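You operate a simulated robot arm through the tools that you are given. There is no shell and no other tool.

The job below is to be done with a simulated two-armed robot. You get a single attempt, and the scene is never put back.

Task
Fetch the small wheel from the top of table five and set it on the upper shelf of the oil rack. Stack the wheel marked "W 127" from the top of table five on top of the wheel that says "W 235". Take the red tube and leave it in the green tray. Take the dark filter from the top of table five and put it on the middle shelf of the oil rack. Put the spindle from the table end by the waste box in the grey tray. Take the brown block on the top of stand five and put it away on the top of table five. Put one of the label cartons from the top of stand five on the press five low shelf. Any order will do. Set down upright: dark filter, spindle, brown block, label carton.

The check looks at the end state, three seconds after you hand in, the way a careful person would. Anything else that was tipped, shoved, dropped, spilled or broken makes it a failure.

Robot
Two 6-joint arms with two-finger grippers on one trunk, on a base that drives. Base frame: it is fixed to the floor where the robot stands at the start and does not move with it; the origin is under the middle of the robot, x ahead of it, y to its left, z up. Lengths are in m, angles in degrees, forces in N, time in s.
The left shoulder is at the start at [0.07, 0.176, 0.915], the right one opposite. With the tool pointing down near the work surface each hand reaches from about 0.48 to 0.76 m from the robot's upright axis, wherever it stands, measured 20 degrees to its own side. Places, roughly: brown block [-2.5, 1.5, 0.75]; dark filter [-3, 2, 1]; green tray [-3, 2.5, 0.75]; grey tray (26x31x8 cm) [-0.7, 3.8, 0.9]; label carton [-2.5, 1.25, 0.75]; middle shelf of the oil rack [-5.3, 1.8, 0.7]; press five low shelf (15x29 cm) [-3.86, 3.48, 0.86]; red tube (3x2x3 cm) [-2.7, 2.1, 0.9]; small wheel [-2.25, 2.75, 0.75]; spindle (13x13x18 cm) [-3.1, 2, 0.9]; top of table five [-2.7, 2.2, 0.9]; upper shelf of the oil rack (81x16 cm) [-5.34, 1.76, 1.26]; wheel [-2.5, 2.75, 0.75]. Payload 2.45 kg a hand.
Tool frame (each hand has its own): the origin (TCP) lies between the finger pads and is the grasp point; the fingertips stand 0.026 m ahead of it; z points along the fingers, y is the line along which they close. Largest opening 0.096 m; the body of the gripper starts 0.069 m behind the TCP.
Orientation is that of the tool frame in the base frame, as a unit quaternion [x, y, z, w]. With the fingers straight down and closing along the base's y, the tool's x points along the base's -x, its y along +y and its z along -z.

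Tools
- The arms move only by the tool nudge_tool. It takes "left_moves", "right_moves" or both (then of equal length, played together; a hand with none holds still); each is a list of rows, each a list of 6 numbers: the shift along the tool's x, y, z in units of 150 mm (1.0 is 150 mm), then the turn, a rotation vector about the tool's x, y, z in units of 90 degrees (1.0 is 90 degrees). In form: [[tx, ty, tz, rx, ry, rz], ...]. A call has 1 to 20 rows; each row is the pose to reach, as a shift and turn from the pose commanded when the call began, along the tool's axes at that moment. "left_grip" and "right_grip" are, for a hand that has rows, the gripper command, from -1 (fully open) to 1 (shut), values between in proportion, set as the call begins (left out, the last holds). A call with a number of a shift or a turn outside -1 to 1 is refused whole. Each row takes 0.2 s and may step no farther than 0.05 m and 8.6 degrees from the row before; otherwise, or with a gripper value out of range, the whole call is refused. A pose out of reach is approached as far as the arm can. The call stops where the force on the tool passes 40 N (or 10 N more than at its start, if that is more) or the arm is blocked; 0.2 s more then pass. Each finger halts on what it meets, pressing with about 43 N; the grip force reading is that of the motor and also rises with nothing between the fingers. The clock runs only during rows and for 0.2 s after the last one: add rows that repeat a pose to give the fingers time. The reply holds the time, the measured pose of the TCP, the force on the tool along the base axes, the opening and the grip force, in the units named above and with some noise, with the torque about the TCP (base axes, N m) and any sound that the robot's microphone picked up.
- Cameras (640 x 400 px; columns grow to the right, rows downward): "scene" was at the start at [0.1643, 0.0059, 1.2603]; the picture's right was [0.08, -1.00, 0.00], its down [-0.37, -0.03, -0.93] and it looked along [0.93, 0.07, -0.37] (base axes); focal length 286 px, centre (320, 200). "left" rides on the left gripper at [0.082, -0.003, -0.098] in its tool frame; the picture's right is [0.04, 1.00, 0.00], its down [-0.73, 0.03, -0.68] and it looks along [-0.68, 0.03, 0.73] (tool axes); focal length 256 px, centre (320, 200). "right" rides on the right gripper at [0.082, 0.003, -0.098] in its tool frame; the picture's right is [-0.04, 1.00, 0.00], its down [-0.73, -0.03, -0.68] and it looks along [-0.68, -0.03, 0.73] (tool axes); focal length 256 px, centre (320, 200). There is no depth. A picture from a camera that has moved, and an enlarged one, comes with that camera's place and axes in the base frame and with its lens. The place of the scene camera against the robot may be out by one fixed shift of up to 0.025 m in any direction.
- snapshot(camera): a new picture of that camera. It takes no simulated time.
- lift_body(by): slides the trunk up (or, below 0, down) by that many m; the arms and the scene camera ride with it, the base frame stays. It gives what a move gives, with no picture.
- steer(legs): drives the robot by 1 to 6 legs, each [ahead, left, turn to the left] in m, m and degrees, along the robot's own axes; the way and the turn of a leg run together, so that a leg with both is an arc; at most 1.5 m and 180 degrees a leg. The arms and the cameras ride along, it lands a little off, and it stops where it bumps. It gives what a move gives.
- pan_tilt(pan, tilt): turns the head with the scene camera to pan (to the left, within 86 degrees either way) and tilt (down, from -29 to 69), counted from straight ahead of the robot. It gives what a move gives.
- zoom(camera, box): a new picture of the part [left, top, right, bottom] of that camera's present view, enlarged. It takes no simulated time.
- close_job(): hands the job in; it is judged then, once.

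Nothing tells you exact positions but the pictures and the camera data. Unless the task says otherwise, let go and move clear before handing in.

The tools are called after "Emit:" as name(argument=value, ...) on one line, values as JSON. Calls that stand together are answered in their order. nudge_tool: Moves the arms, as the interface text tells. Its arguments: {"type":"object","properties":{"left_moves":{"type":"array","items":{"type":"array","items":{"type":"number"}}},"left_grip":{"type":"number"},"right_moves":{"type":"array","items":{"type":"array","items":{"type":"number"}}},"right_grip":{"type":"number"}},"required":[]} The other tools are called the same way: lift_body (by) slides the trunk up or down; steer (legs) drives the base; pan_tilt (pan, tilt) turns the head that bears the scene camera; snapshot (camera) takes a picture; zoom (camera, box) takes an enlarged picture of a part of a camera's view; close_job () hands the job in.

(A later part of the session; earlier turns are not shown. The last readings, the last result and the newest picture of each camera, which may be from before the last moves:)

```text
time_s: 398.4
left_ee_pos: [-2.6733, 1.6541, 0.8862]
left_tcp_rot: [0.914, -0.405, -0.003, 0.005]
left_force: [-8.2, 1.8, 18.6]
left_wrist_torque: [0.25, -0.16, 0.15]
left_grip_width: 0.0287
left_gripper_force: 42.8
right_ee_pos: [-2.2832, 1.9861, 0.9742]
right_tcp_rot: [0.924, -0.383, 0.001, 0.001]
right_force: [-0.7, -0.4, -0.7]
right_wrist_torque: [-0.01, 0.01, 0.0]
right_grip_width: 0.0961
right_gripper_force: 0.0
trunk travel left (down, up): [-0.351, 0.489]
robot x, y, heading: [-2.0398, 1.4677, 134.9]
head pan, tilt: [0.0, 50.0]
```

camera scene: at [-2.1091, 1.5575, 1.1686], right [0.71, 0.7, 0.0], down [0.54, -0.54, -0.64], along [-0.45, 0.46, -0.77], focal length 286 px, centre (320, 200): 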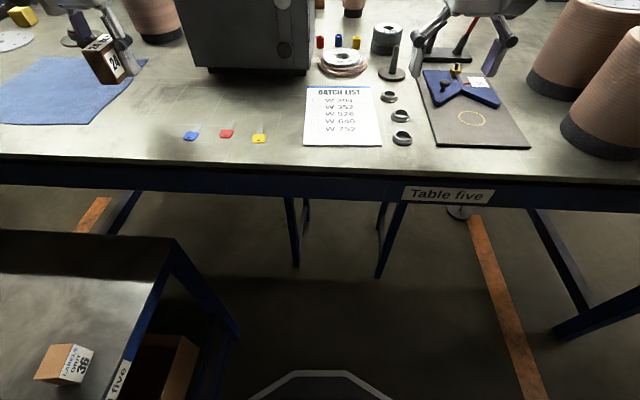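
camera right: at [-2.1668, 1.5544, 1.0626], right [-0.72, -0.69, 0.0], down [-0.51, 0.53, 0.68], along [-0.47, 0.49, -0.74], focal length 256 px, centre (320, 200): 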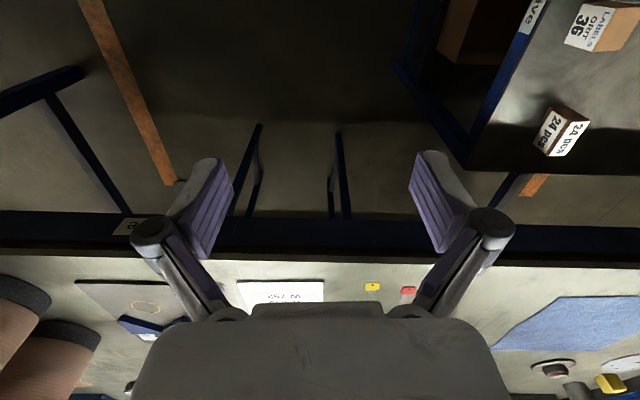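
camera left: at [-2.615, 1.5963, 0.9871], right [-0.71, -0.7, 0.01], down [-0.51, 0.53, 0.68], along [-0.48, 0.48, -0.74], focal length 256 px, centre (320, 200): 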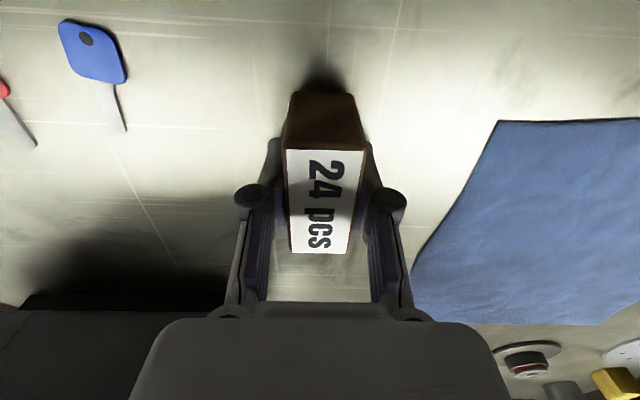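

Contact with the table. Releasing the block and lifting clear.

Emit:
nudge_tool(left_moves=[[0, 0, -0.008, 0, 0, 0], [0, 0, -0.008, 0, 0, 0], [0, 0, -0.008, 0, 0, 0], [0, 0, -0.008, 0, 0, 0]], left_grip=-0.3)

Emit:
nudge_tool(left_moves=[[0, 0, -0.1, 0, 0, 0], [0, 0, -0.35, 0, 0, 0], [0, 0, -0.65, 0, 0, 0], [0, 0, -0.95, 0, 0, 0]])

Emit:
snapshot(camera="left")

Emit:
zoom(camera="scene", box=[60, 20, 240, 160])

```text
time_s: 399.4
left_ee_pos: [-2.6734, 1.6541, 0.8857]
left_tcp_rot: [0.914, -0.406, 0.001, 0.006]
left_force: [0.3, 0.8, 0.0]
left_wrist_torque: [-0.04, 0.01, -0.01]
left_grip_width: 0.0622
left_gripper_force: 0.0
right_ee_pos: [-2.2843, 1.9855, 0.9731]
right_tcp_rot: [0.923, -0.384, 0.001, 0.0]
right_force: [-0.3, -0.2, 0.1]
right_wrist_torque: [-0.03, 0.01, -0.02]
right_grip_width: 0.0959
right_gripper_force: 0.1
trunk travel left (down, up): [-0.351, 0.489]
robot x, y, heading: [-2.0407, 1.4658, 134.8]
head pan, tilt: [0.0, 50.0]
```

```text
time_s: 400.4
left_ee_pos: [-2.673, 1.6546, 1.0289]
left_tcp_rot: [0.914, -0.406, 0.0, 0.007]
left_force: [0.0, 0.3, 0.5]
left_wrist_torque: [-0.01, 0.01, -0.03]
left_grip_width: 0.0624
left_gripper_force: 0.1
right_ee_pos: [-2.2846, 1.9867, 0.9728]
right_tcp_rot: [0.924, -0.383, 0.0, 0.002]
right_force: [-0.3, -0.1, -0.5]
right_wrist_torque: [0.03, 0.01, 0.01]
right_grip_width: 0.0962
right_gripper_force: 0.1
trunk travel left (down, up): [-0.351, 0.489]
robot x, y, heading: [-2.0393, 1.4694, 134.9]
head pan, tilt: [0.0, 50.0]
```

```text
taken
camera left: at [-2.6137, 1.5984, 1.1275], right [-0.71, -0.7, 0.01], down [-0.51, 0.53, 0.68], along [-0.48, 0.48, -0.74], focal length 256 px, centre (320, 200)
```

left: 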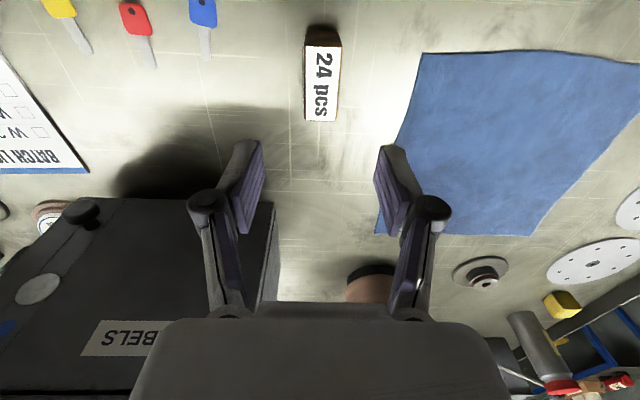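

```text
2.86 times, centred on (150, 90) of scene
camera zoom: at [-2.1088, 1.5577, 1.1686], right [0.71, 0.7, 0.0], down [0.54, -0.54, -0.64], along [-0.45, 0.46, -0.77], focal length 816 px, centre (806, 514)
```

zoom: 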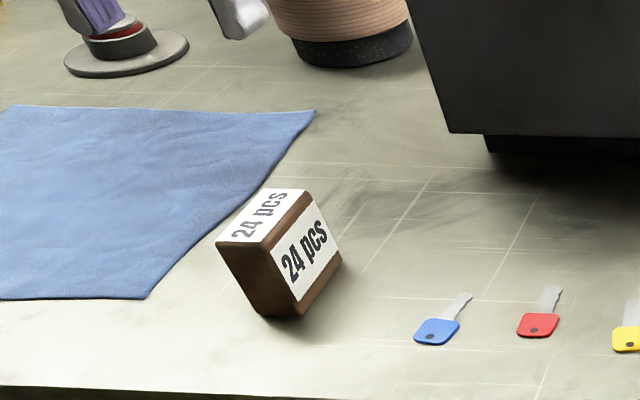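

The brown block stands upright on the table. Next the red tube with the left hand: raise, retract, then move closer to the table's middle.

Emit:
lift_body(by=0.28)

Emit:
nudge_tool(left_moves=[[0.25, 0, 0, 0, 0, 0], [0.5, -0.1, 0, 0, 0, 0], [0.75, -0.2, 0, 0, 0, 0], [0.9, -0.3, 0, 0, 0, 0]], left_grip=-0.1)

Emit:
steer(legs=[[0, -0.2, 0], [0.15, 0, 0]])

Emit:
snapshot(camera="scene")

Emit:
snapshot(camera="left")

Emit:
snapshot(camera="right")

```text
time_s: 403.2
left_ee_pos: [-2.6721, 1.6557, 1.3079]
left_tcp_rot: [0.914, -0.406, 0.0, 0.006]
left_force: [-0.2, -0.2, 0.5]
left_wrist_torque: [0.0, 0.0, 0.01]
left_grip_width: 0.0622
left_gripper_force: 0.0
right_ee_pos: [-2.2851, 1.9868, 1.2528]
right_tcp_rot: [0.924, -0.383, 0.002, 0.001]
right_force: [-0.6, 0.6, -0.3]
right_wrist_torque: [-0.01, -0.01, -0.03]
right_grip_width: 0.0962
right_gripper_force: 0.0
trunk travel left (down, up): [-0.631, 0.209]
robot x, y, heading: [-2.0428, 1.4666, 134.9]
head pan, tilt: [0.0, 50.0]
```

```text
time_s: 404.2
left_ee_pos: [-2.5796, 1.6112, 1.3068]
left_tcp_rot: [0.914, -0.407, 0.0, 0.007]
left_force: [0.3, 0.1, 0.8]
left_wrist_torque: [-0.01, 0.04, 0.03]
left_grip_width: 0.0527
left_gripper_force: 0.1
left hand out of reach, approached as far as the arm can: row 3, 4
right_ee_pos: [-2.2864, 1.988, 1.2522]
right_tcp_rot: [0.924, -0.384, 0.001, 0.001]
right_force: [-0.1, 0.2, -0.2]
right_wrist_torque: [0.0, 0.01, -0.02]
right_grip_width: 0.0957
right_gripper_force: 0.0
trunk travel left (down, up): [-0.631, 0.209]
robot x, y, heading: [-2.0403, 1.4721, 134.7]
head pan, tilt: [0.0, 50.0]
```

```text
time_s: 406.8
left_ee_pos: [-2.542, 1.8556, 1.3095]
left_tcp_rot: [0.913, -0.407, 0.0, 0.007]
left_force: [0.2, -0.6, 0.7]
left_wrist_torque: [0.01, 0.0, 0.04]
left_grip_width: 0.0528
left_gripper_force: 0.2
right_ee_pos: [-2.2473, 2.2324, 1.2534]
right_tcp_rot: [0.923, -0.385, 0.001, 0.0]
right_force: [1.0, -0.4, -0.3]
right_wrist_torque: [0.01, 0.01, -0.02]
right_grip_width: 0.096
right_gripper_force: 0.0
trunk travel left (down, up): [-0.631, 0.209]
robot x, y, heading: [-2.0044, 1.7124, 134.8]
head pan, tilt: [0.0, 50.0]
```

```text
taken
camera scene: at [-2.0708, 1.8027, 1.4489], right [0.71, 0.7, 0.0], down [0.54, -0.54, -0.64], along [-0.45, 0.46, -0.77], focal length 286 px, centre (320, 200)
```

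scene: 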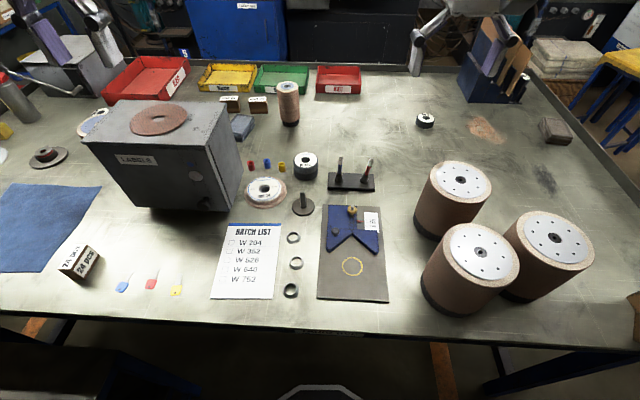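

```text
taken
camera left: at [-2.4821, 1.7986, 1.4074], right [-0.72, -0.7, 0.01], down [-0.51, 0.53, 0.68], along [-0.48, 0.48, -0.74], focal length 256 px, centre (320, 200)
```

left: 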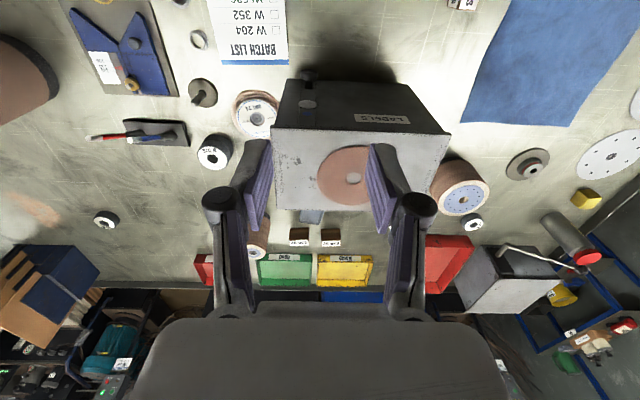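

```text
taken
camera right: at [-2.1908, 2.1724, 1.3536], right [-0.74, -0.68, 0.0], down [-0.5, 0.54, 0.68], along [-0.46, 0.5, -0.73], focal length 256 px, centre (320, 200)
```

right: 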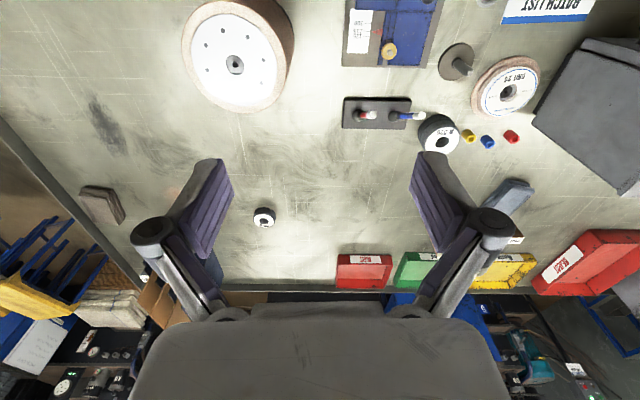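

The red tube is at about (-2.664, 2.103). Zooming to see the clearance to its neighbours and the LABELS box.

Emit:
zoom(camera="right", box=[420, 90, 600, 210])

Emit:
zoom(camera="scene", box=[210, 130, 320, 210])

```text
3.33 times, centred on (510, 150) of right
camera zoom: at [-2.1908, 2.1724, 1.3536], right [-0.74, -0.68, 0.0], down [-0.5, 0.54, 0.68], along [-0.46, 0.5, -0.73], focal length 853 px, centre (-313, 367)
```

zoom: 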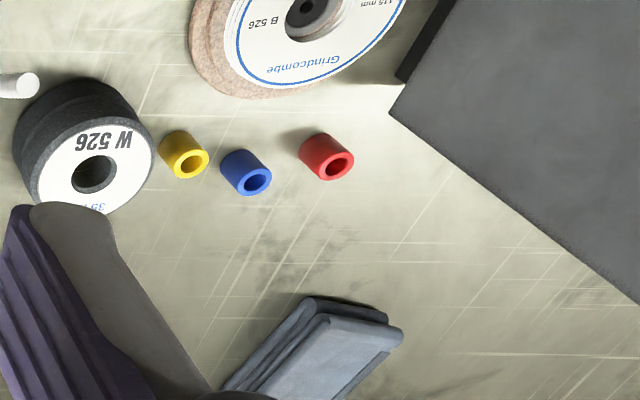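

```text
5.00 times, centred on (265, 170) of scene
camera zoom: at [-2.0708, 1.8027, 1.4489], right [0.71, 0.7, 0.0], down [0.54, -0.54, -0.64], along [-0.45, 0.46, -0.77], focal length 1428 px, centre (595, 350)
```

zoom: 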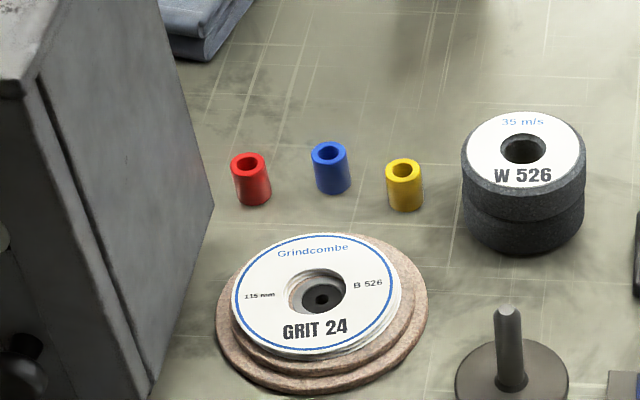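

The tube is close to the tall LABELS box, so I'll grip it along the table depth with the hand leaning 30° away from the box. First yaw the left hand −90° at a safe height.

Emit:
nudge_tool(left_moves=[[-0.25, 0, 0, 0, 0, 0], [-0.5, -0.1, 0, 0, 0, 0], [-0.7, -0.2, 0, 0, 0, 0], [-0.7, -0.2, 0, 0, 0, 0]], left_grip=0.06)

Emit:
nudge_tool(left_moves=[[0, 0, 0, 0, 0, -0.09], [0, 0, 0, 0, 0, -0.18], [0, 0, 0, 0, 0, -0.27], [0, 0, 0, 0, 0, -0.36], [0, 0, 0, 0, 0, -0.45], [0, 0, 0, 0, 0, -0.54], [0, 0, 0, 0, 0, -0.63], [0, 0, 0, 0, 0, -0.72], [0, 0, 0, 0, 0, -0.81], [0, 0, 0, 0, 0, -0.9], [0, 0, 0, 0, 0, -0.99], [0, 0, 0, 0, 0, -0.99]])

Emit:
snapshot(camera="left")

```text
time_s: 407.8
left_ee_pos: [-2.5891, 1.9557, 1.307]
left_tcp_rot: [0.914, -0.406, 0.0, 0.006]
left_force: [-0.4, 0.6, 0.6]
left_wrist_torque: [0.04, -0.01, 0.0]
left_grip_width: 0.0453
left_gripper_force: 0.0
right_ee_pos: [-2.2465, 2.2315, 1.2543]
right_tcp_rot: [0.923, -0.384, 0.001, 0.001]
right_force: [-0.5, 0.2, -0.2]
right_wrist_torque: [0.01, 0.02, 0.0]
right_grip_width: 0.0959
right_gripper_force: 0.1
trunk travel left (down, up): [-0.631, 0.209]
robot x, y, heading: [-2.0044, 1.7121, 135.2]
head pan, tilt: [0.0, 50.0]
```

```text
time_s: 410.4
left_ee_pos: [-2.5897, 1.9561, 1.3061]
left_tcp_rot: [0.936, 0.352, -0.005, 0.006]
left_force: [-0.1, -0.5, -0.5]
left_wrist_torque: [-0.01, 0.02, -0.01]
left_grip_width: 0.0452
left_gripper_force: 0.0
right_ee_pos: [-2.2473, 2.2338, 1.2532]
right_tcp_rot: [0.923, -0.384, 0.0, 0.0]
right_force: [-0.7, -1.1, -1.3]
right_wrist_torque: [0.01, 0.02, -0.01]
right_grip_width: 0.0962
right_gripper_force: 0.0
trunk travel left (down, up): [-0.631, 0.209]
robot x, y, heading: [-2.0043, 1.7176, 134.6]
head pan, tilt: [0.0, 50.0]
```

```text
taken
camera left: at [-2.5292, 2.0135, 1.4044], right [0.69, -0.73, 0.01], down [-0.53, -0.5, 0.69], along [-0.5, -0.48, -0.73], focal length 256 px, centre (320, 200)
```

left: 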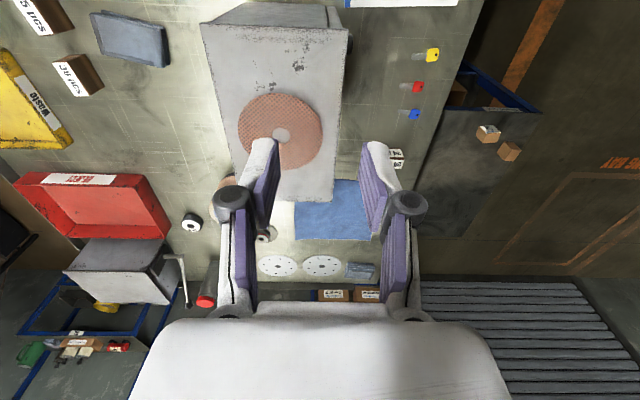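

Emit:
nudge_tool(left_moves=[[0, 0, 0, 0, -0.083, 0], [0, 0, 0, 0, -0.166, 0], [0, 0, 0, 0, -0.25, 0], [0, 0, 0, 0, -0.333, 0], [0, 0, 0, 0, -0.333, 0]])

Emit:
steer(legs=[[0.05, 0, 0]])

Emit:
snapshot(camera="left")

Emit:
snapshot(camera="scene")

```text
time_s: 411.6
left_ee_pos: [-2.5906, 1.9552, 1.3065]
left_tcp_rot: [0.903, 0.338, -0.247, 0.096]
left_force: [-0.9, -0.8, -0.5]
left_wrist_torque: [0.02, 0.03, 0.02]
left_grip_width: 0.0453
left_gripper_force: 0.2
right_ee_pos: [-2.2479, 2.2331, 1.2529]
right_tcp_rot: [0.923, -0.385, 0.001, 0.0]
right_force: [-1.0, 0.1, 0.0]
right_wrist_torque: [0.0, 0.02, 0.01]
right_grip_width: 0.0961
right_gripper_force: 0.0
trunk travel left (down, up): [-0.631, 0.209]
robot x, y, heading: [-2.0044, 1.7132, 134.7]
head pan, tilt: [0.0, 50.0]
```

```text
time_s: 412.5
left_ee_pos: [-2.6213, 1.9882, 1.3104]
left_tcp_rot: [0.903, 0.339, -0.248, 0.094]
left_force: [-0.3, 0.0, 0.0]
left_wrist_torque: [0.02, 0.04, -0.08]
left_grip_width: 0.0449
left_gripper_force: 0.1
right_ee_pos: [-2.2788, 2.2656, 1.2563]
right_tcp_rot: [0.923, -0.384, -0.001, 0.0]
right_force: [0.4, -0.2, 0.4]
right_wrist_torque: [-0.01, 0.07, 0.03]
right_grip_width: 0.0961
right_gripper_force: 0.1
trunk travel left (down, up): [-0.631, 0.209]
robot x, y, heading: [-2.0384, 1.7482, 134.8]
head pan, tilt: [0.0, 50.0]
```

```text
taken
camera left: at [-2.5312, 2.0691, 1.3531], right [0.68, -0.73, -0.02], down [-0.2, -0.21, 0.96], along [-0.7, -0.65, -0.29], focal length 256 px, centre (320, 200)
```

left: 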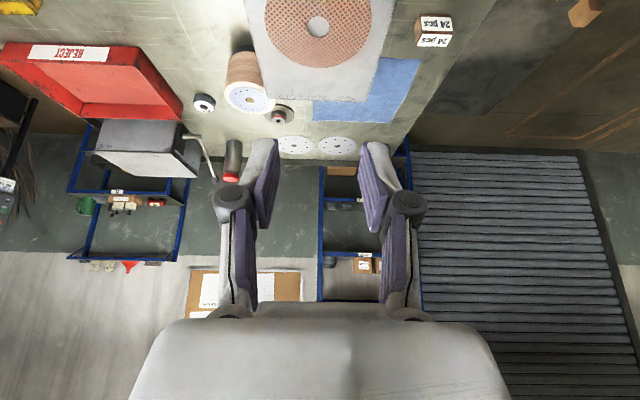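

```text
taken
camera scene: at [-2.1027, 1.836, 1.4493], right [0.71, 0.7, 0.0], down [0.54, -0.54, -0.65], along [-0.45, 0.46, -0.76], focal length 286 px, centre (320, 200)
```

scene: 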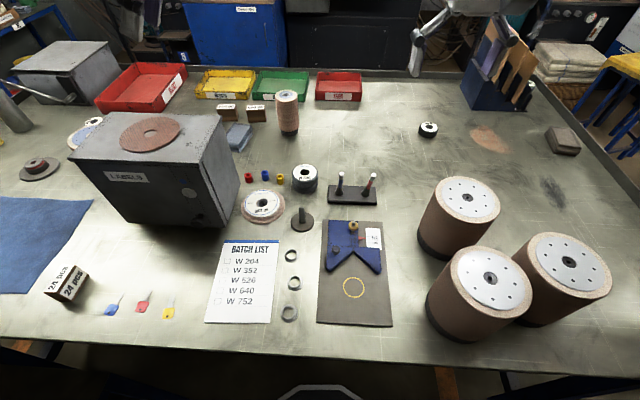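

Hand is leaning as planned. I raise the right hand out of the way (rolls below it), and bring the left hand over the approach line.

Emit:
nudge_tool(right_moves=[[0.1, 0, -0.25, 0, 0, 0], [0.2, 0, -0.5, 0, 0, 0], [0.3, 0, -0.75, 0, 0, 0], [0.3, 0, -1.0, 0, 0, 0], [0.3, 0, -1.0, 0, 0, 0]], left_moves=[[0.14, -0.19, -0.083, 0, 0, 0], [0.28, -0.38, -0.167, 0, 0, 0], [0.42, -0.57, -0.25, 0, 0, 0], [0.557, -0.76, -0.333, 0, 0, 0], [0.557, -0.76, -0.333, 0, 0, 0]])

Emit:
lift_body(by=-0.22)

Emit:
snapshot(camera="scene")

Emit:
zoom(camera="scene", box=[190, 60, 340, 200])

Emit:
snapshot(camera="left")

```text
time_s: 413.7
left_ee_pos: [-2.6145, 2.0987, 1.2956]
left_tcp_rot: [0.903, 0.338, -0.246, 0.096]
left_force: [-0.8, -0.1, -0.2]
left_wrist_torque: [0.0, -0.01, 0.01]
left_grip_width: 0.045
left_gripper_force: 0.0
left hand out of reach, approached as far as the arm can: row 3, 4, 5
right_ee_pos: [-2.2498, 2.2373, 1.4038]
right_tcp_rot: [0.923, -0.384, 0.001, 0.0]
right_force: [0.2, 0.7, -0.6]
right_wrist_torque: [0.01, 0.0, 0.04]
right_grip_width: 0.0959
right_gripper_force: 0.0
trunk travel left (down, up): [-0.631, 0.209]
robot x, y, heading: [-2.0405, 1.7526, 134.6]
head pan, tilt: [0.0, 50.0]
```

```text
time_s: 416.1
left_ee_pos: [-2.6152, 2.0988, 1.0751]
left_tcp_rot: [0.904, 0.337, -0.247, 0.094]
left_force: [-0.4, 0.2, 0.3]
left_wrist_torque: [0.0, 0.02, 0.03]
left_grip_width: 0.045
left_gripper_force: 0.0
right_ee_pos: [-2.2508, 2.2368, 1.1831]
right_tcp_rot: [0.923, -0.384, 0.001, 0.0]
right_force: [0.2, 0.7, -0.1]
right_wrist_torque: [0.0, 0.0, -0.01]
right_grip_width: 0.0959
right_gripper_force: 0.0
trunk travel left (down, up): [-0.411, 0.429]
robot x, y, heading: [-2.0395, 1.751, 134.8]
head pan, tilt: [0.0, 50.0]
```

```text
taken
camera scene: at [-2.1067, 1.8397, 1.2287], right [0.71, 0.7, 0.0], down [0.54, -0.54, -0.64], along [-0.45, 0.46, -0.77], focal length 286 px, centre (320, 200)
```

scene: 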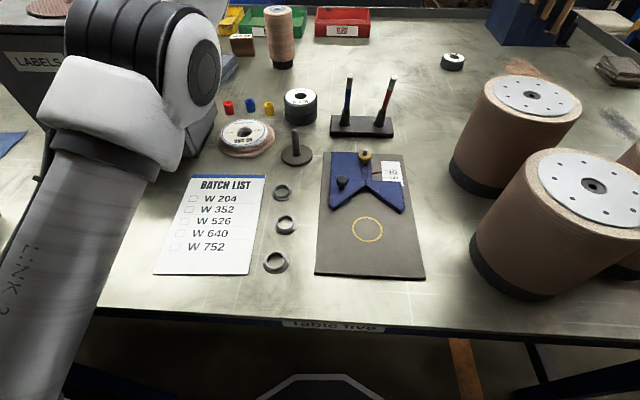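

```text
2.86 times, centred on (265, 130) of scene
camera zoom: at [-2.1067, 1.8397, 1.2287], right [0.71, 0.7, 0.0], down [0.54, -0.54, -0.64], along [-0.45, 0.46, -0.77], focal length 816 px, centre (477, 400)
```

zoom: 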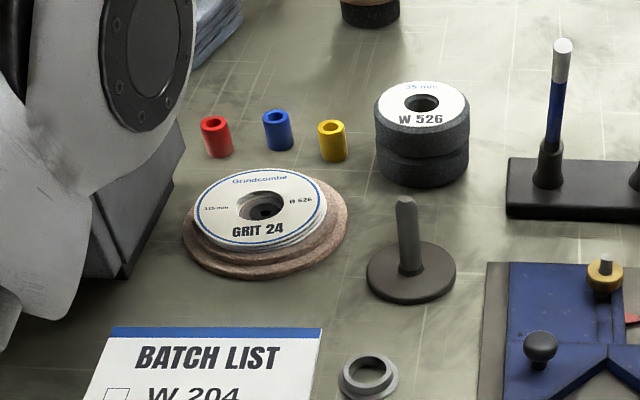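

```text
taken
camera left: at [-2.5259, 2.1803, 1.1182], right [0.68, -0.73, -0.02], down [-0.2, -0.21, 0.96], along [-0.7, -0.65, -0.29], focal length 256 px, centre (320, 200)
```

left: 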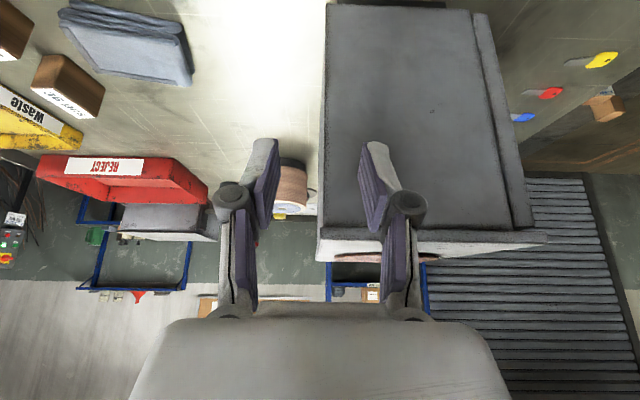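

The arm is at its limit and its elbow is near the LABELS box; shifting the robot 10 cm right and 2 cm forward gives both reach and clearance.

Emit:
steer(legs=[[0, -0.1, 0], [0.02, 0, 0]])

Emit:
nudge_tool(left_moves=[[-0.2, 0, 0.1, 0, 0, 0], [-0.4, 0, 0.2, 0, 0, 0], [-0.57, 0, 0.34, 0, 0, 0], [-0.57, 0, 0.34, 0, 0, 0]])

Emit:
snapshot(camera="scene")

Emit:
snapshot(camera="left")

```text
time_s: 417.6
left_ee_pos: [-2.559, 2.1817, 1.0748]
left_tcp_rot: [0.903, 0.338, -0.247, 0.095]
left_force: [-0.1, -0.1, 0.6]
left_wrist_torque: [-0.04, -0.02, -0.01]
left_grip_width: 0.045
left_gripper_force: 0.0
right_ee_pos: [-2.1941, 2.3209, 1.1836]
right_tcp_rot: [0.923, -0.385, 0.001, 0.001]
right_force: [-0.4, -0.6, -0.1]
right_wrist_torque: [-0.01, -0.02, 0.01]
right_grip_width: 0.0961
right_gripper_force: 0.0
trunk travel left (down, up): [-0.411, 0.429]
robot x, y, heading: [-1.9817, 1.8359, 134.7]
head pan, tilt: [0.0, 50.0]
```

```text
time_s: 418.6
left_ee_pos: [-2.6335, 2.1163, 1.0758]
left_tcp_rot: [0.903, 0.338, -0.247, 0.096]
left_force: [0.4, 0.2, 0.5]
left_wrist_torque: [-0.04, 0.0, 0.01]
left_grip_width: 0.0452
left_gripper_force: 0.0
right_ee_pos: [-2.194, 2.3241, 1.1824]
right_tcp_rot: [0.923, -0.384, 0.001, 0.001]
right_force: [-0.2, -0.2, 0.1]
right_wrist_torque: [0.01, -0.01, 0.0]
right_grip_width: 0.0962
right_gripper_force: 0.1
trunk travel left (down, up): [-0.411, 0.429]
robot x, y, heading: [-1.9802, 1.836, 134.6]
head pan, tilt: [0.0, 50.0]
```

```text
taken
camera scene: at [-2.049, 1.9251, 1.2286], right [0.71, 0.7, 0.0], down [0.54, -0.54, -0.64], along [-0.45, 0.46, -0.77], focal length 286 px, centre (320, 200)
```

scene: 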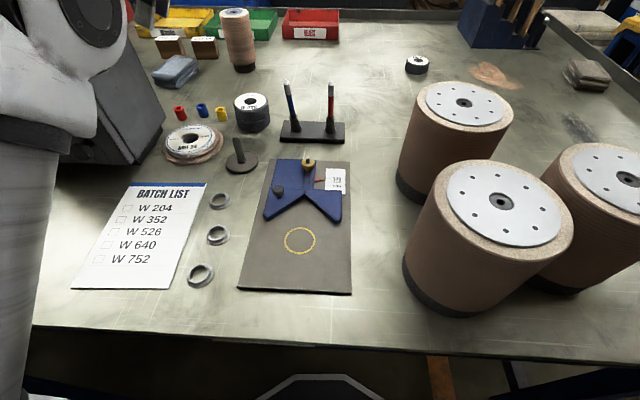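

```text
taken
camera left: at [-2.5438, 2.1991, 1.1182], right [0.68, -0.73, -0.02], down [-0.2, -0.21, 0.96], along [-0.7, -0.65, -0.29], focal length 256 px, centre (320, 200)
```

left: 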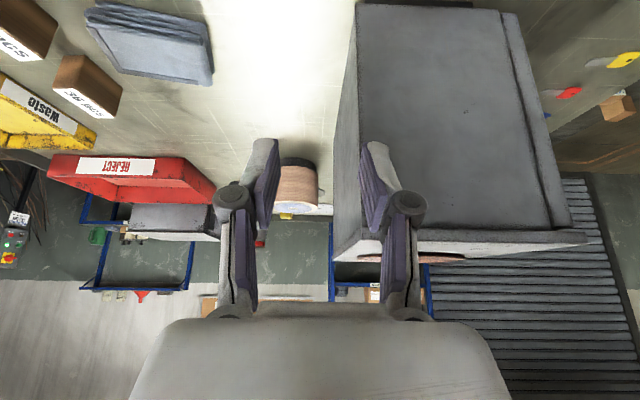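

Emit:
snapshot(camera="right")

Emit:
zoom(camera="scene", box=[120, 0, 280, 160])

```text
taken
camera right: at [-2.1377, 2.2631, 1.2824], right [-0.74, -0.68, 0.0], down [-0.5, 0.54, 0.68], along [-0.46, 0.5, -0.74], focal length 256 px, centre (320, 200)
```

right: 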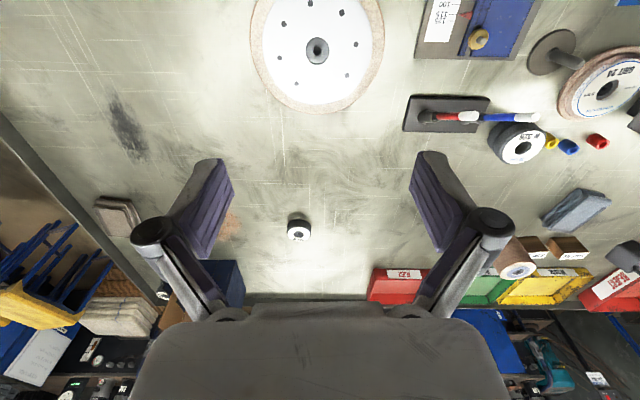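

```text
2.50 times, centred on (200, 80) of scene
camera zoom: at [-2.049, 1.9251, 1.2286], right [0.71, 0.7, 0.0], down [0.54, -0.54, -0.64], along [-0.45, 0.46, -0.77], focal length 714 px, centre (620, 500)
```

zoom: 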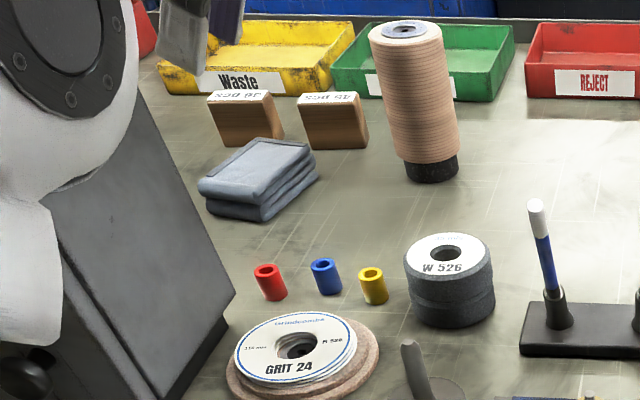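

My position estimates for the tube differ by ~2 cm, so I want a direct wrist-camera look. I move the left hand right and un-lean it so its camera sees the tube.

Emit:
nudge_tool(left_moves=[[0.2, -0.02, -0.13, 0, 0, 0], [0.43, -0.034, -0.256, 0, 0, 0], [0.65, -0.05, -0.38, 0, 0, 0], [0.858, -0.067, -0.511, 0, 0, 0], [0.858, -0.067, -0.511, 0, 0.083, 0], [0.858, -0.067, -0.511, 0, 0.166, 0], [0.858, -0.067, -0.511, 0, 0.25, 0], [0.858, -0.067, -0.511, 0, 0.333, 0], [0.858, -0.067, -0.511, 0, 0.333, 0]])

Emit:
snapshot(camera="left")

```text
time_s: 420.6
left_ee_pos: [-2.5233, 2.2133, 1.0697]
left_tcp_rot: [0.936, 0.351, -0.004, 0.004]
left_force: [-0.7, 0.6, 0.1]
left_wrist_torque: [-0.04, -0.02, -0.01]
left_grip_width: 0.0452
left_gripper_force: 0.0
left hand out of reach, approached as far as the arm can: row 3, 4, 5, 6, 7, 8, 9
right_ee_pos: [-2.1928, 2.3222, 1.1832]
right_tcp_rot: [0.923, -0.384, 0.001, 0.001]
right_force: [1.0, -0.5, 0.1]
right_wrist_torque: [-0.01, 0.01, -0.01]
right_grip_width: 0.0961
right_gripper_force: 0.1
trunk travel left (down, up): [-0.411, 0.429]
robot x, y, heading: [-1.982, 1.8332, 134.6]
head pan, tilt: [0.0, 50.0]
```

```text
taken
camera left: at [-2.4614, 2.2701, 1.1661], right [0.69, -0.73, 0.0], down [-0.53, -0.5, 0.69], along [-0.5, -0.47, -0.73], focal length 256 px, centre (320, 200)
```

left: 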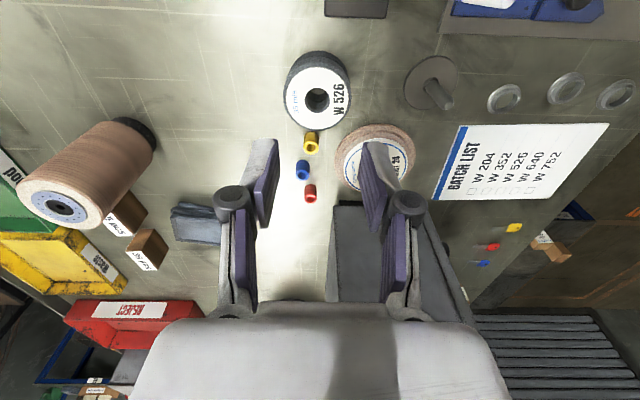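

Emit:
zoom(camera="left", box=[270, 120, 370, 220])

```text
4.00 times, centred on (320, 170) of left
camera zoom: at [-2.4614, 2.2701, 1.1661], right [0.69, -0.73, 0.0], down [-0.53, -0.5, 0.69], along [-0.5, -0.47, -0.73], focal length 1024 px, centre (320, 320)
```

zoom: 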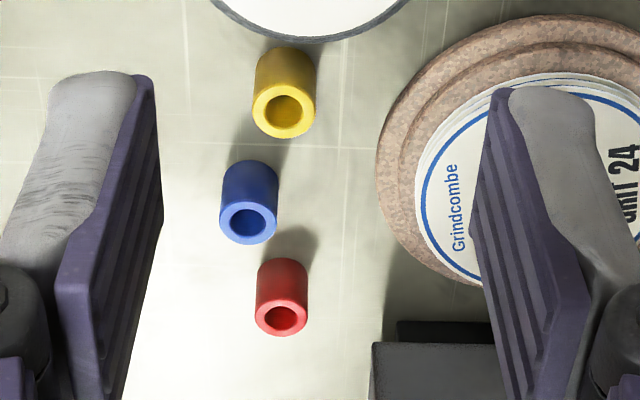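

Precise fix now: tube at (-2.6636, 2.0964), box corner about 4 cm away, so the plan holds. Leaning again and moving to the approach point.

Emit:
nudge_tool(left_moves=[[-0.1, 0, 0, 0, -0.083, 0], [-0.2, 0, 0, 0, -0.166, 0], [-0.3, 0, 0, 0, -0.25, 0], [-0.4, 0, 0, 0, -0.333, 0], [-0.6, 0.01, 0.1, 0, -0.333, 0], [-0.814, 0.028, 0.3, 0, -0.333, 0], [-0.814, 0.028, 0.5, 0, -0.333, 0], [-0.814, 0.028, 0.677, 0, -0.333, 0], [-0.814, 0.028, 0.677, 0, -0.333, 0]])

Emit:
snapshot(camera="left")

Emit:
zoom(camera="scene", box=[120, 0, 280, 160])

```text
time_s: 422.6
left_ee_pos: [-2.612, 2.1288, 0.9693]
left_tcp_rot: [0.903, 0.339, -0.246, 0.096]
left_force: [0.3, 0.0, 0.4]
left_wrist_torque: [0.0, 0.0, -0.01]
left_grip_width: 0.045
left_gripper_force: 0.1
right_ee_pos: [-2.1924, 2.3217, 1.1826]
right_tcp_rot: [0.923, -0.384, 0.001, 0.001]
right_force: [0.5, 0.4, 0.2]
right_wrist_torque: [0.0, 0.02, 0.02]
right_grip_width: 0.0959
right_gripper_force: 0.1
trunk travel left (down, up): [-0.411, 0.429]
robot x, y, heading: [-1.9837, 1.8359, 134.5]
head pan, tilt: [0.0, 50.0]
```

```text
taken
camera left: at [-2.5221, 2.2099, 1.0114], right [0.68, -0.73, -0.02], down [-0.2, -0.21, 0.96], along [-0.7, -0.65, -0.29], focal length 256 px, centre (320, 200)
```

left: 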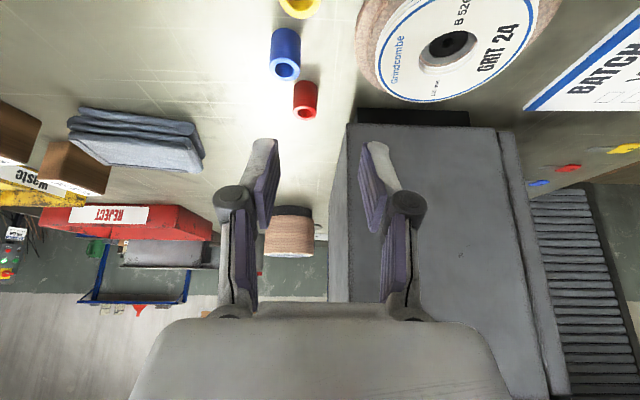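

```text
2.50 times, centred on (200, 80) of scene
camera zoom: at [-2.049, 1.9244, 1.2286], right [0.71, 0.7, 0.0], down [0.54, -0.54, -0.64], along [-0.45, 0.46, -0.77], focal length 714 px, centre (620, 500)
```

zoom: 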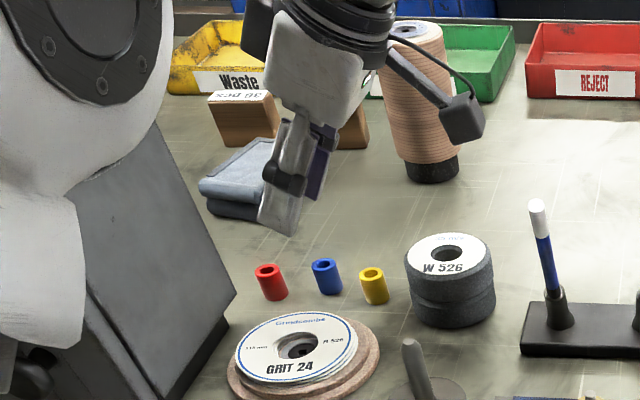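

Emit:
nudge_tool(left_moves=[[-0.01, -0.074, 0.1, 0, 0, 0], [-0.011, -0.074, 0.25, 0, 0, 0], [-0.011, -0.074, 0.4, 0, 0, 0], [-0.011, -0.074, 0.4, 0, 0, 0]])

Emit:
snapshot(camera="left")

Emit:
zoom(camera="scene", box=[130, 40, 250, 140])

```text
time_s: 423.6
left_ee_pos: [-2.6437, 2.1157, 0.9176]
left_tcp_rot: [0.903, 0.339, -0.246, 0.095]
left_force: [-0.1, 1.1, -0.4]
left_wrist_torque: [-0.01, -0.03, -0.02]
left_grip_width: 0.0452
left_gripper_force: 0.0
right_ee_pos: [-2.1925, 2.3221, 1.1827]
right_tcp_rot: [0.923, -0.384, 0.0, 0.001]
right_force: [1.4, -0.3, -0.4]
right_wrist_torque: [-0.01, 0.03, -0.01]
right_grip_width: 0.0962
right_gripper_force: 0.0
trunk travel left (down, up): [-0.411, 0.429]
robot x, y, heading: [-1.9813, 1.8305, 134.8]
head pan, tilt: [0.0, 50.0]
```

```text
taken
camera left: at [-2.5529, 2.1964, 0.9605], right [0.68, -0.73, -0.02], down [-0.2, -0.21, 0.96], along [-0.7, -0.65, -0.29], focal length 256 px, centre (320, 200)
```

left: 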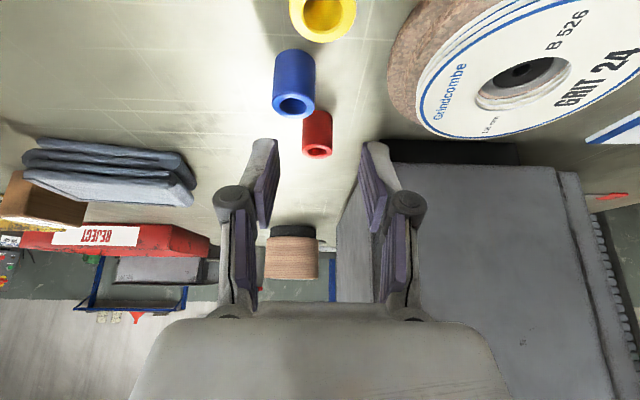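

```text
4.00 times, centred on (190, 90) of scene
camera zoom: at [-2.0488, 1.9244, 1.2286], right [0.71, 0.7, 0.0], down [0.54, -0.54, -0.64], along [-0.45, 0.46, -0.77], focal length 1142 px, centre (840, 640)
```

zoom: 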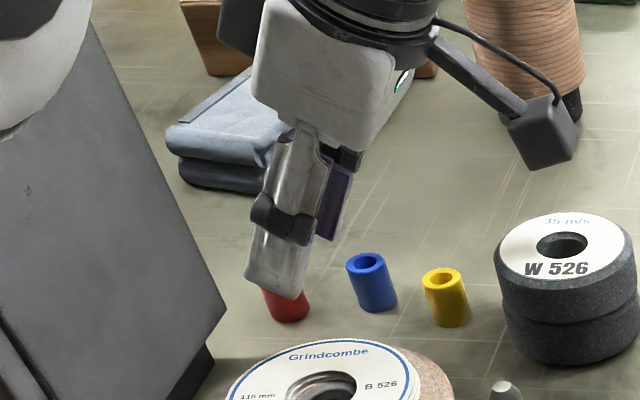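

Fingers straddle the red tube nicely, wrist camera clear of the wheels. Final 3 cm along the tool axis.

Emit:
nudge_tool(left_moves=[[0, 0, 0.08, 0, 0, 0], [0, 0, 0.15, 0, 0, 0], [0, 0, 0.2, 0, 0, 0], [0, 0, 0.2, 0, 0, 0]])

Emit:
snapshot(camera="left")

Emit:
zoom(camera="scene", box=[130, 40, 250, 140])

```text
time_s: 424.6
left_ee_pos: [-2.6547, 2.1052, 0.8929]
left_tcp_rot: [0.903, 0.338, -0.247, 0.094]
left_force: [-0.9, 0.1, -0.1]
left_wrist_torque: [0.02, 0.01, -0.01]
left_grip_width: 0.0453
left_gripper_force: 0.1
right_ee_pos: [-2.1922, 2.321, 1.1832]
right_tcp_rot: [0.923, -0.384, 0.001, 0.0]
right_force: [0.1, 0.1, 0.5]
right_wrist_torque: [0.01, 0.03, 0.01]
right_grip_width: 0.0961
right_gripper_force: 0.1
trunk travel left (down, up): [-0.411, 0.429]
robot x, y, heading: [-1.9817, 1.8362, 134.8]
head pan, tilt: [0.0, 50.0]
```

```text
taken
camera left: at [-2.5651, 2.1863, 0.935], right [0.68, -0.73, -0.02], down [-0.2, -0.21, 0.96], along [-0.7, -0.65, -0.29], focal length 256 px, centre (320, 200)
```

left: 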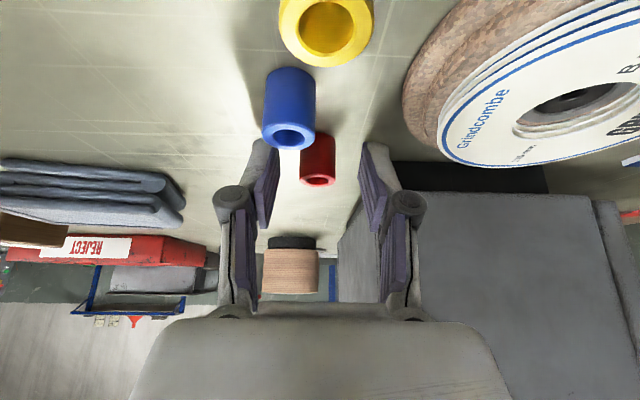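

```text
4.00 times, centred on (190, 90) of scene
camera zoom: at [-2.0492, 1.9244, 1.2286], right [0.71, 0.7, 0.0], down [0.54, -0.54, -0.64], along [-0.45, 0.46, -0.77], focal length 1142 px, centre (840, 640)
```

zoom: 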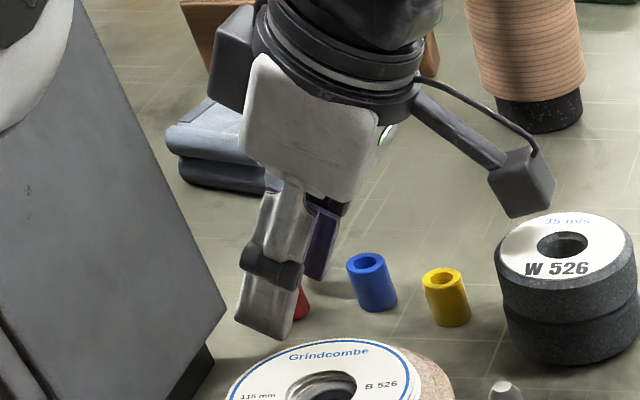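

Emit:
nudge_tool(left_moves=[[0, 0, 0, 0, 0, 0], [0, 0, 0, 0, 0, 0], [0, 0, 0, 0, 0, 0], [0, 0, 0, 0, 0, 0]], left_grip=1)

Emit:
nudge_tool(left_moves=[[0, 0, -0.1, 0, 0, 0], [0, 0, -0.3, 0, 0, 0], [0, 0, -0.6, 0, 0, 0], [0, 0, -0.9, 0, 0, 0]])

Emit:
snapshot(camera="left")

Emit:
zoom(camera="scene", box=[120, 20, 260, 140])

```text
time_s: 425.6
left_ee_pos: [-2.6549, 2.1051, 0.892]
left_tcp_rot: [0.903, 0.339, -0.246, 0.095]
left_force: [0.4, 0.1, 0.9]
left_wrist_torque: [0.01, 0.03, 0.0]
left_grip_width: 0.017
left_gripper_force: 42.2
right_ee_pos: [-2.1935, 2.3222, 1.1828]
right_tcp_rot: [0.923, -0.384, 0.001, 0.0]
right_force: [-0.2, -0.1, 0.3]
right_wrist_torque: [-0.01, 0.0, 0.01]
right_grip_width: 0.096
right_gripper_force: 0.1
trunk travel left (down, up): [-0.411, 0.429]
robot x, y, heading: [-1.9862, 1.8352, 134.6]
head pan, tilt: [0.0, 50.0]
```

```text
time_s: 426.6
left_ee_pos: [-2.6031, 2.1514, 1.0103]
left_tcp_rot: [0.903, 0.338, -0.247, 0.095]
left_force: [-0.2, 0.2, 0.6]
left_wrist_torque: [0.01, 0.0, -0.02]
left_grip_width: 0.0169
left_gripper_force: 42.1
right_ee_pos: [-2.1933, 2.3232, 1.184]
right_tcp_rot: [0.923, -0.384, 0.001, 0.001]
right_force: [0.0, 0.4, -0.8]
right_wrist_torque: [0.01, 0.01, -0.03]
right_grip_width: 0.0961
right_gripper_force: 0.1
trunk travel left (down, up): [-0.411, 0.429]
robot x, y, heading: [-1.98, 1.8413, 134.7]
head pan, tilt: [0.0, 50.0]
```

```text
taken
camera left: at [-2.5131, 2.2324, 1.0519], right [0.68, -0.73, -0.02], down [-0.2, -0.21, 0.96], along [-0.7, -0.65, -0.29], focal length 256 px, centre (320, 200)
```

left: 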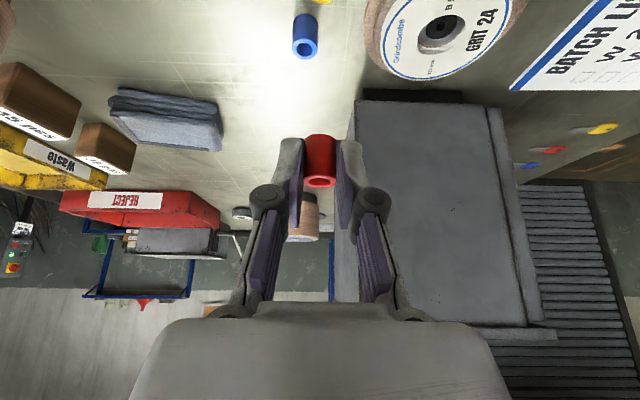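

```text
3.33 times, centred on (190, 80) of scene
camera zoom: at [-2.0487, 1.9246, 1.2286], right [0.71, 0.7, 0.0], down [0.54, -0.54, -0.64], along [-0.45, 0.46, -0.77], focal length 952 px, centre (753, 600)
```

zoom: 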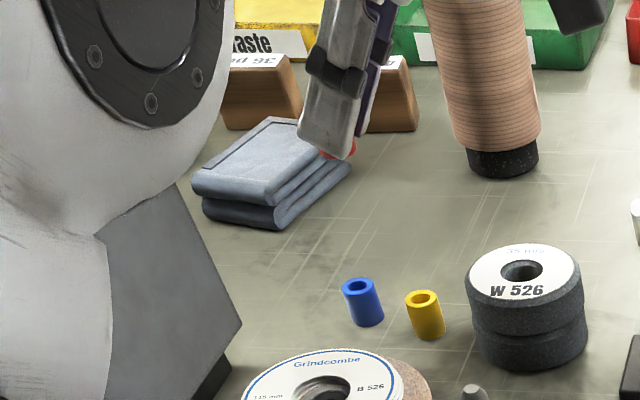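

Red tube in hand, neighbours untouched. Raising and backing away from the table.

Emit:
lift_body(by=0.3)

Emit:
steer(legs=[[-0.6, 0, 0]])

Emit:
nudge_tool(left_moves=[[0, 0, 0, 0, 0.083, 0], [0, 0, 0, 0, 0.166, 0], [0, 0, 0, 0, 0.25, 0], [0, 0, 0, 0, 0.333, 0], [0, 0, 0, 0, 0.333, 0]])

Emit:
nudge_tool(left_moves=[[0, 0, 0, 0, 0, 0.09], [0, 0, 0, 0, 0, 0.18], [0, 0, 0, 0, 0, 0.27], [0, 0, 0, 0, 0, 0.36], [0, 0, 0, 0, 0, 0.45], [0, 0, 0, 0, 0, 0.54], [0, 0, 0, 0, 0, 0.63], [0, 0, 0, 0, 0, 0.72], [0, 0, 0, 0, 0, 0.81], [0, 0, 0, 0, 0, 0.9], [0, 0, 0, 0, 0, 0.97], [0, 0, 0, 0, 0, 0.97]])

Emit:
snapshot(camera="left")

Emit:
snapshot(camera="scene")

```text
time_s: 429.6
left_ee_pos: [-2.6034, 2.1514, 1.309]
left_tcp_rot: [0.903, 0.339, -0.246, 0.095]
left_force: [-1.0, -0.3, 0.0]
left_wrist_torque: [-0.01, 0.0, 0.0]
left_grip_width: 0.0169
left_gripper_force: 42.3
right_ee_pos: [-2.1942, 2.3224, 1.4829]
right_tcp_rot: [0.923, -0.384, 0.001, 0.0]
right_force: [0.2, -0.4, -0.7]
right_wrist_torque: [0.04, 0.0, 0.04]
right_grip_width: 0.096
right_gripper_force: 0.1
trunk travel left (down, up): [-0.711, 0.129]
robot x, y, heading: [-1.9843, 1.8328, 134.6]
head pan, tilt: [0.0, 50.0]
```

```text
time_s: 433.0
left_ee_pos: [-2.1874, 1.7308, 1.3065]
left_tcp_rot: [0.903, 0.338, -0.246, 0.096]
left_force: [0.7, 0.3, -0.1]
left_wrist_torque: [-0.01, -0.02, 0.0]
left_grip_width: 0.0169
left_gripper_force: 43.3
right_ee_pos: [-1.7756, 1.9012, 1.4831]
right_tcp_rot: [0.923, -0.384, 0.001, 0.0]
right_force: [-0.5, 0.3, 0.6]
right_wrist_torque: [-0.04, 0.01, 0.02]
right_grip_width: 0.0959
right_gripper_force: 0.0
trunk travel left (down, up): [-0.711, 0.129]
robot x, y, heading: [-1.5615, 1.4146, 134.7]
head pan, tilt: [0.0, 50.0]
```

```text
time_s: 434.2
left_ee_pos: [-2.1862, 1.7306, 1.3072]
left_tcp_rot: [0.936, 0.351, -0.004, 0.005]
left_force: [-0.8, 0.4, 0.0]
left_wrist_torque: [-0.03, -0.02, -0.01]
left_grip_width: 0.017
left_gripper_force: 42.5
right_ee_pos: [-1.7753, 1.9007, 1.4818]
right_tcp_rot: [0.924, -0.383, 0.001, 0.002]
right_force: [-0.1, -0.2, -0.2]
right_wrist_torque: [-0.02, 0.0, -0.04]
right_grip_width: 0.0961
right_gripper_force: 0.2
trunk travel left (down, up): [-0.711, 0.129]
robot x, y, heading: [-1.5699, 1.415, 134.7]
head pan, tilt: [0.0, 50.0]
```

```text
time_s: 436.8
left_ee_pos: [-2.185, 1.7284, 1.3094]
left_tcp_rot: [0.92, -0.393, 0.0, 0.007]
left_force: [0.3, 0.7, -0.4]
left_wrist_torque: [-0.01, -0.01, -0.02]
left_grip_width: 0.0169
left_gripper_force: 41.5
right_ee_pos: [-1.7771, 1.9003, 1.4832]
right_tcp_rot: [0.923, -0.384, 0.0, 0.001]
right_force: [-0.6, -1.1, 0.2]
right_wrist_torque: [0.01, 0.01, -0.03]
right_grip_width: 0.0961
right_gripper_force: 0.1
trunk travel left (down, up): [-0.711, 0.129]
robot x, y, heading: [-1.5642, 1.4158, 134.5]
head pan, tilt: [0.0, 50.0]
```

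```text
taken
camera left: at [-2.1256, 1.6736, 1.4066], right [-0.69, -0.72, 0.01], down [-0.52, 0.52, 0.68], along [-0.49, 0.46, -0.74], focal length 256 px, centre (320, 200)
```

left: 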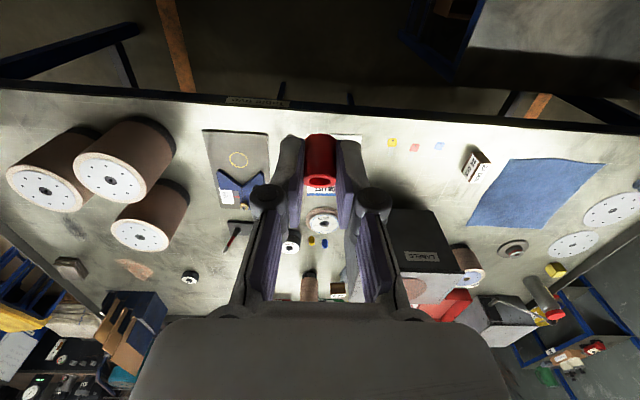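

```text
taken
camera scene: at [-1.632, 1.5028, 1.5286], right [0.71, 0.7, 0.0], down [0.54, -0.54, -0.64], along [-0.45, 0.46, -0.77], focal length 286 px, centre (320, 200)
```

scene: 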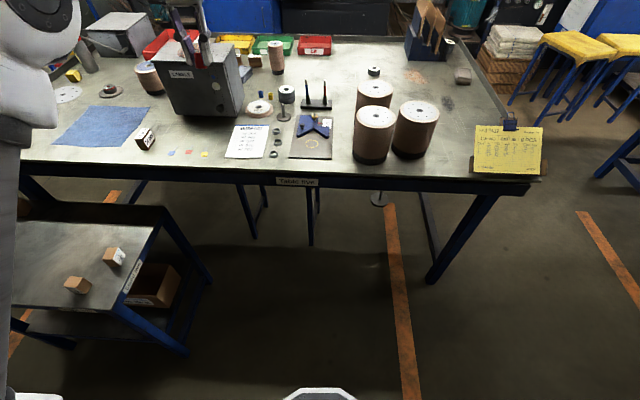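

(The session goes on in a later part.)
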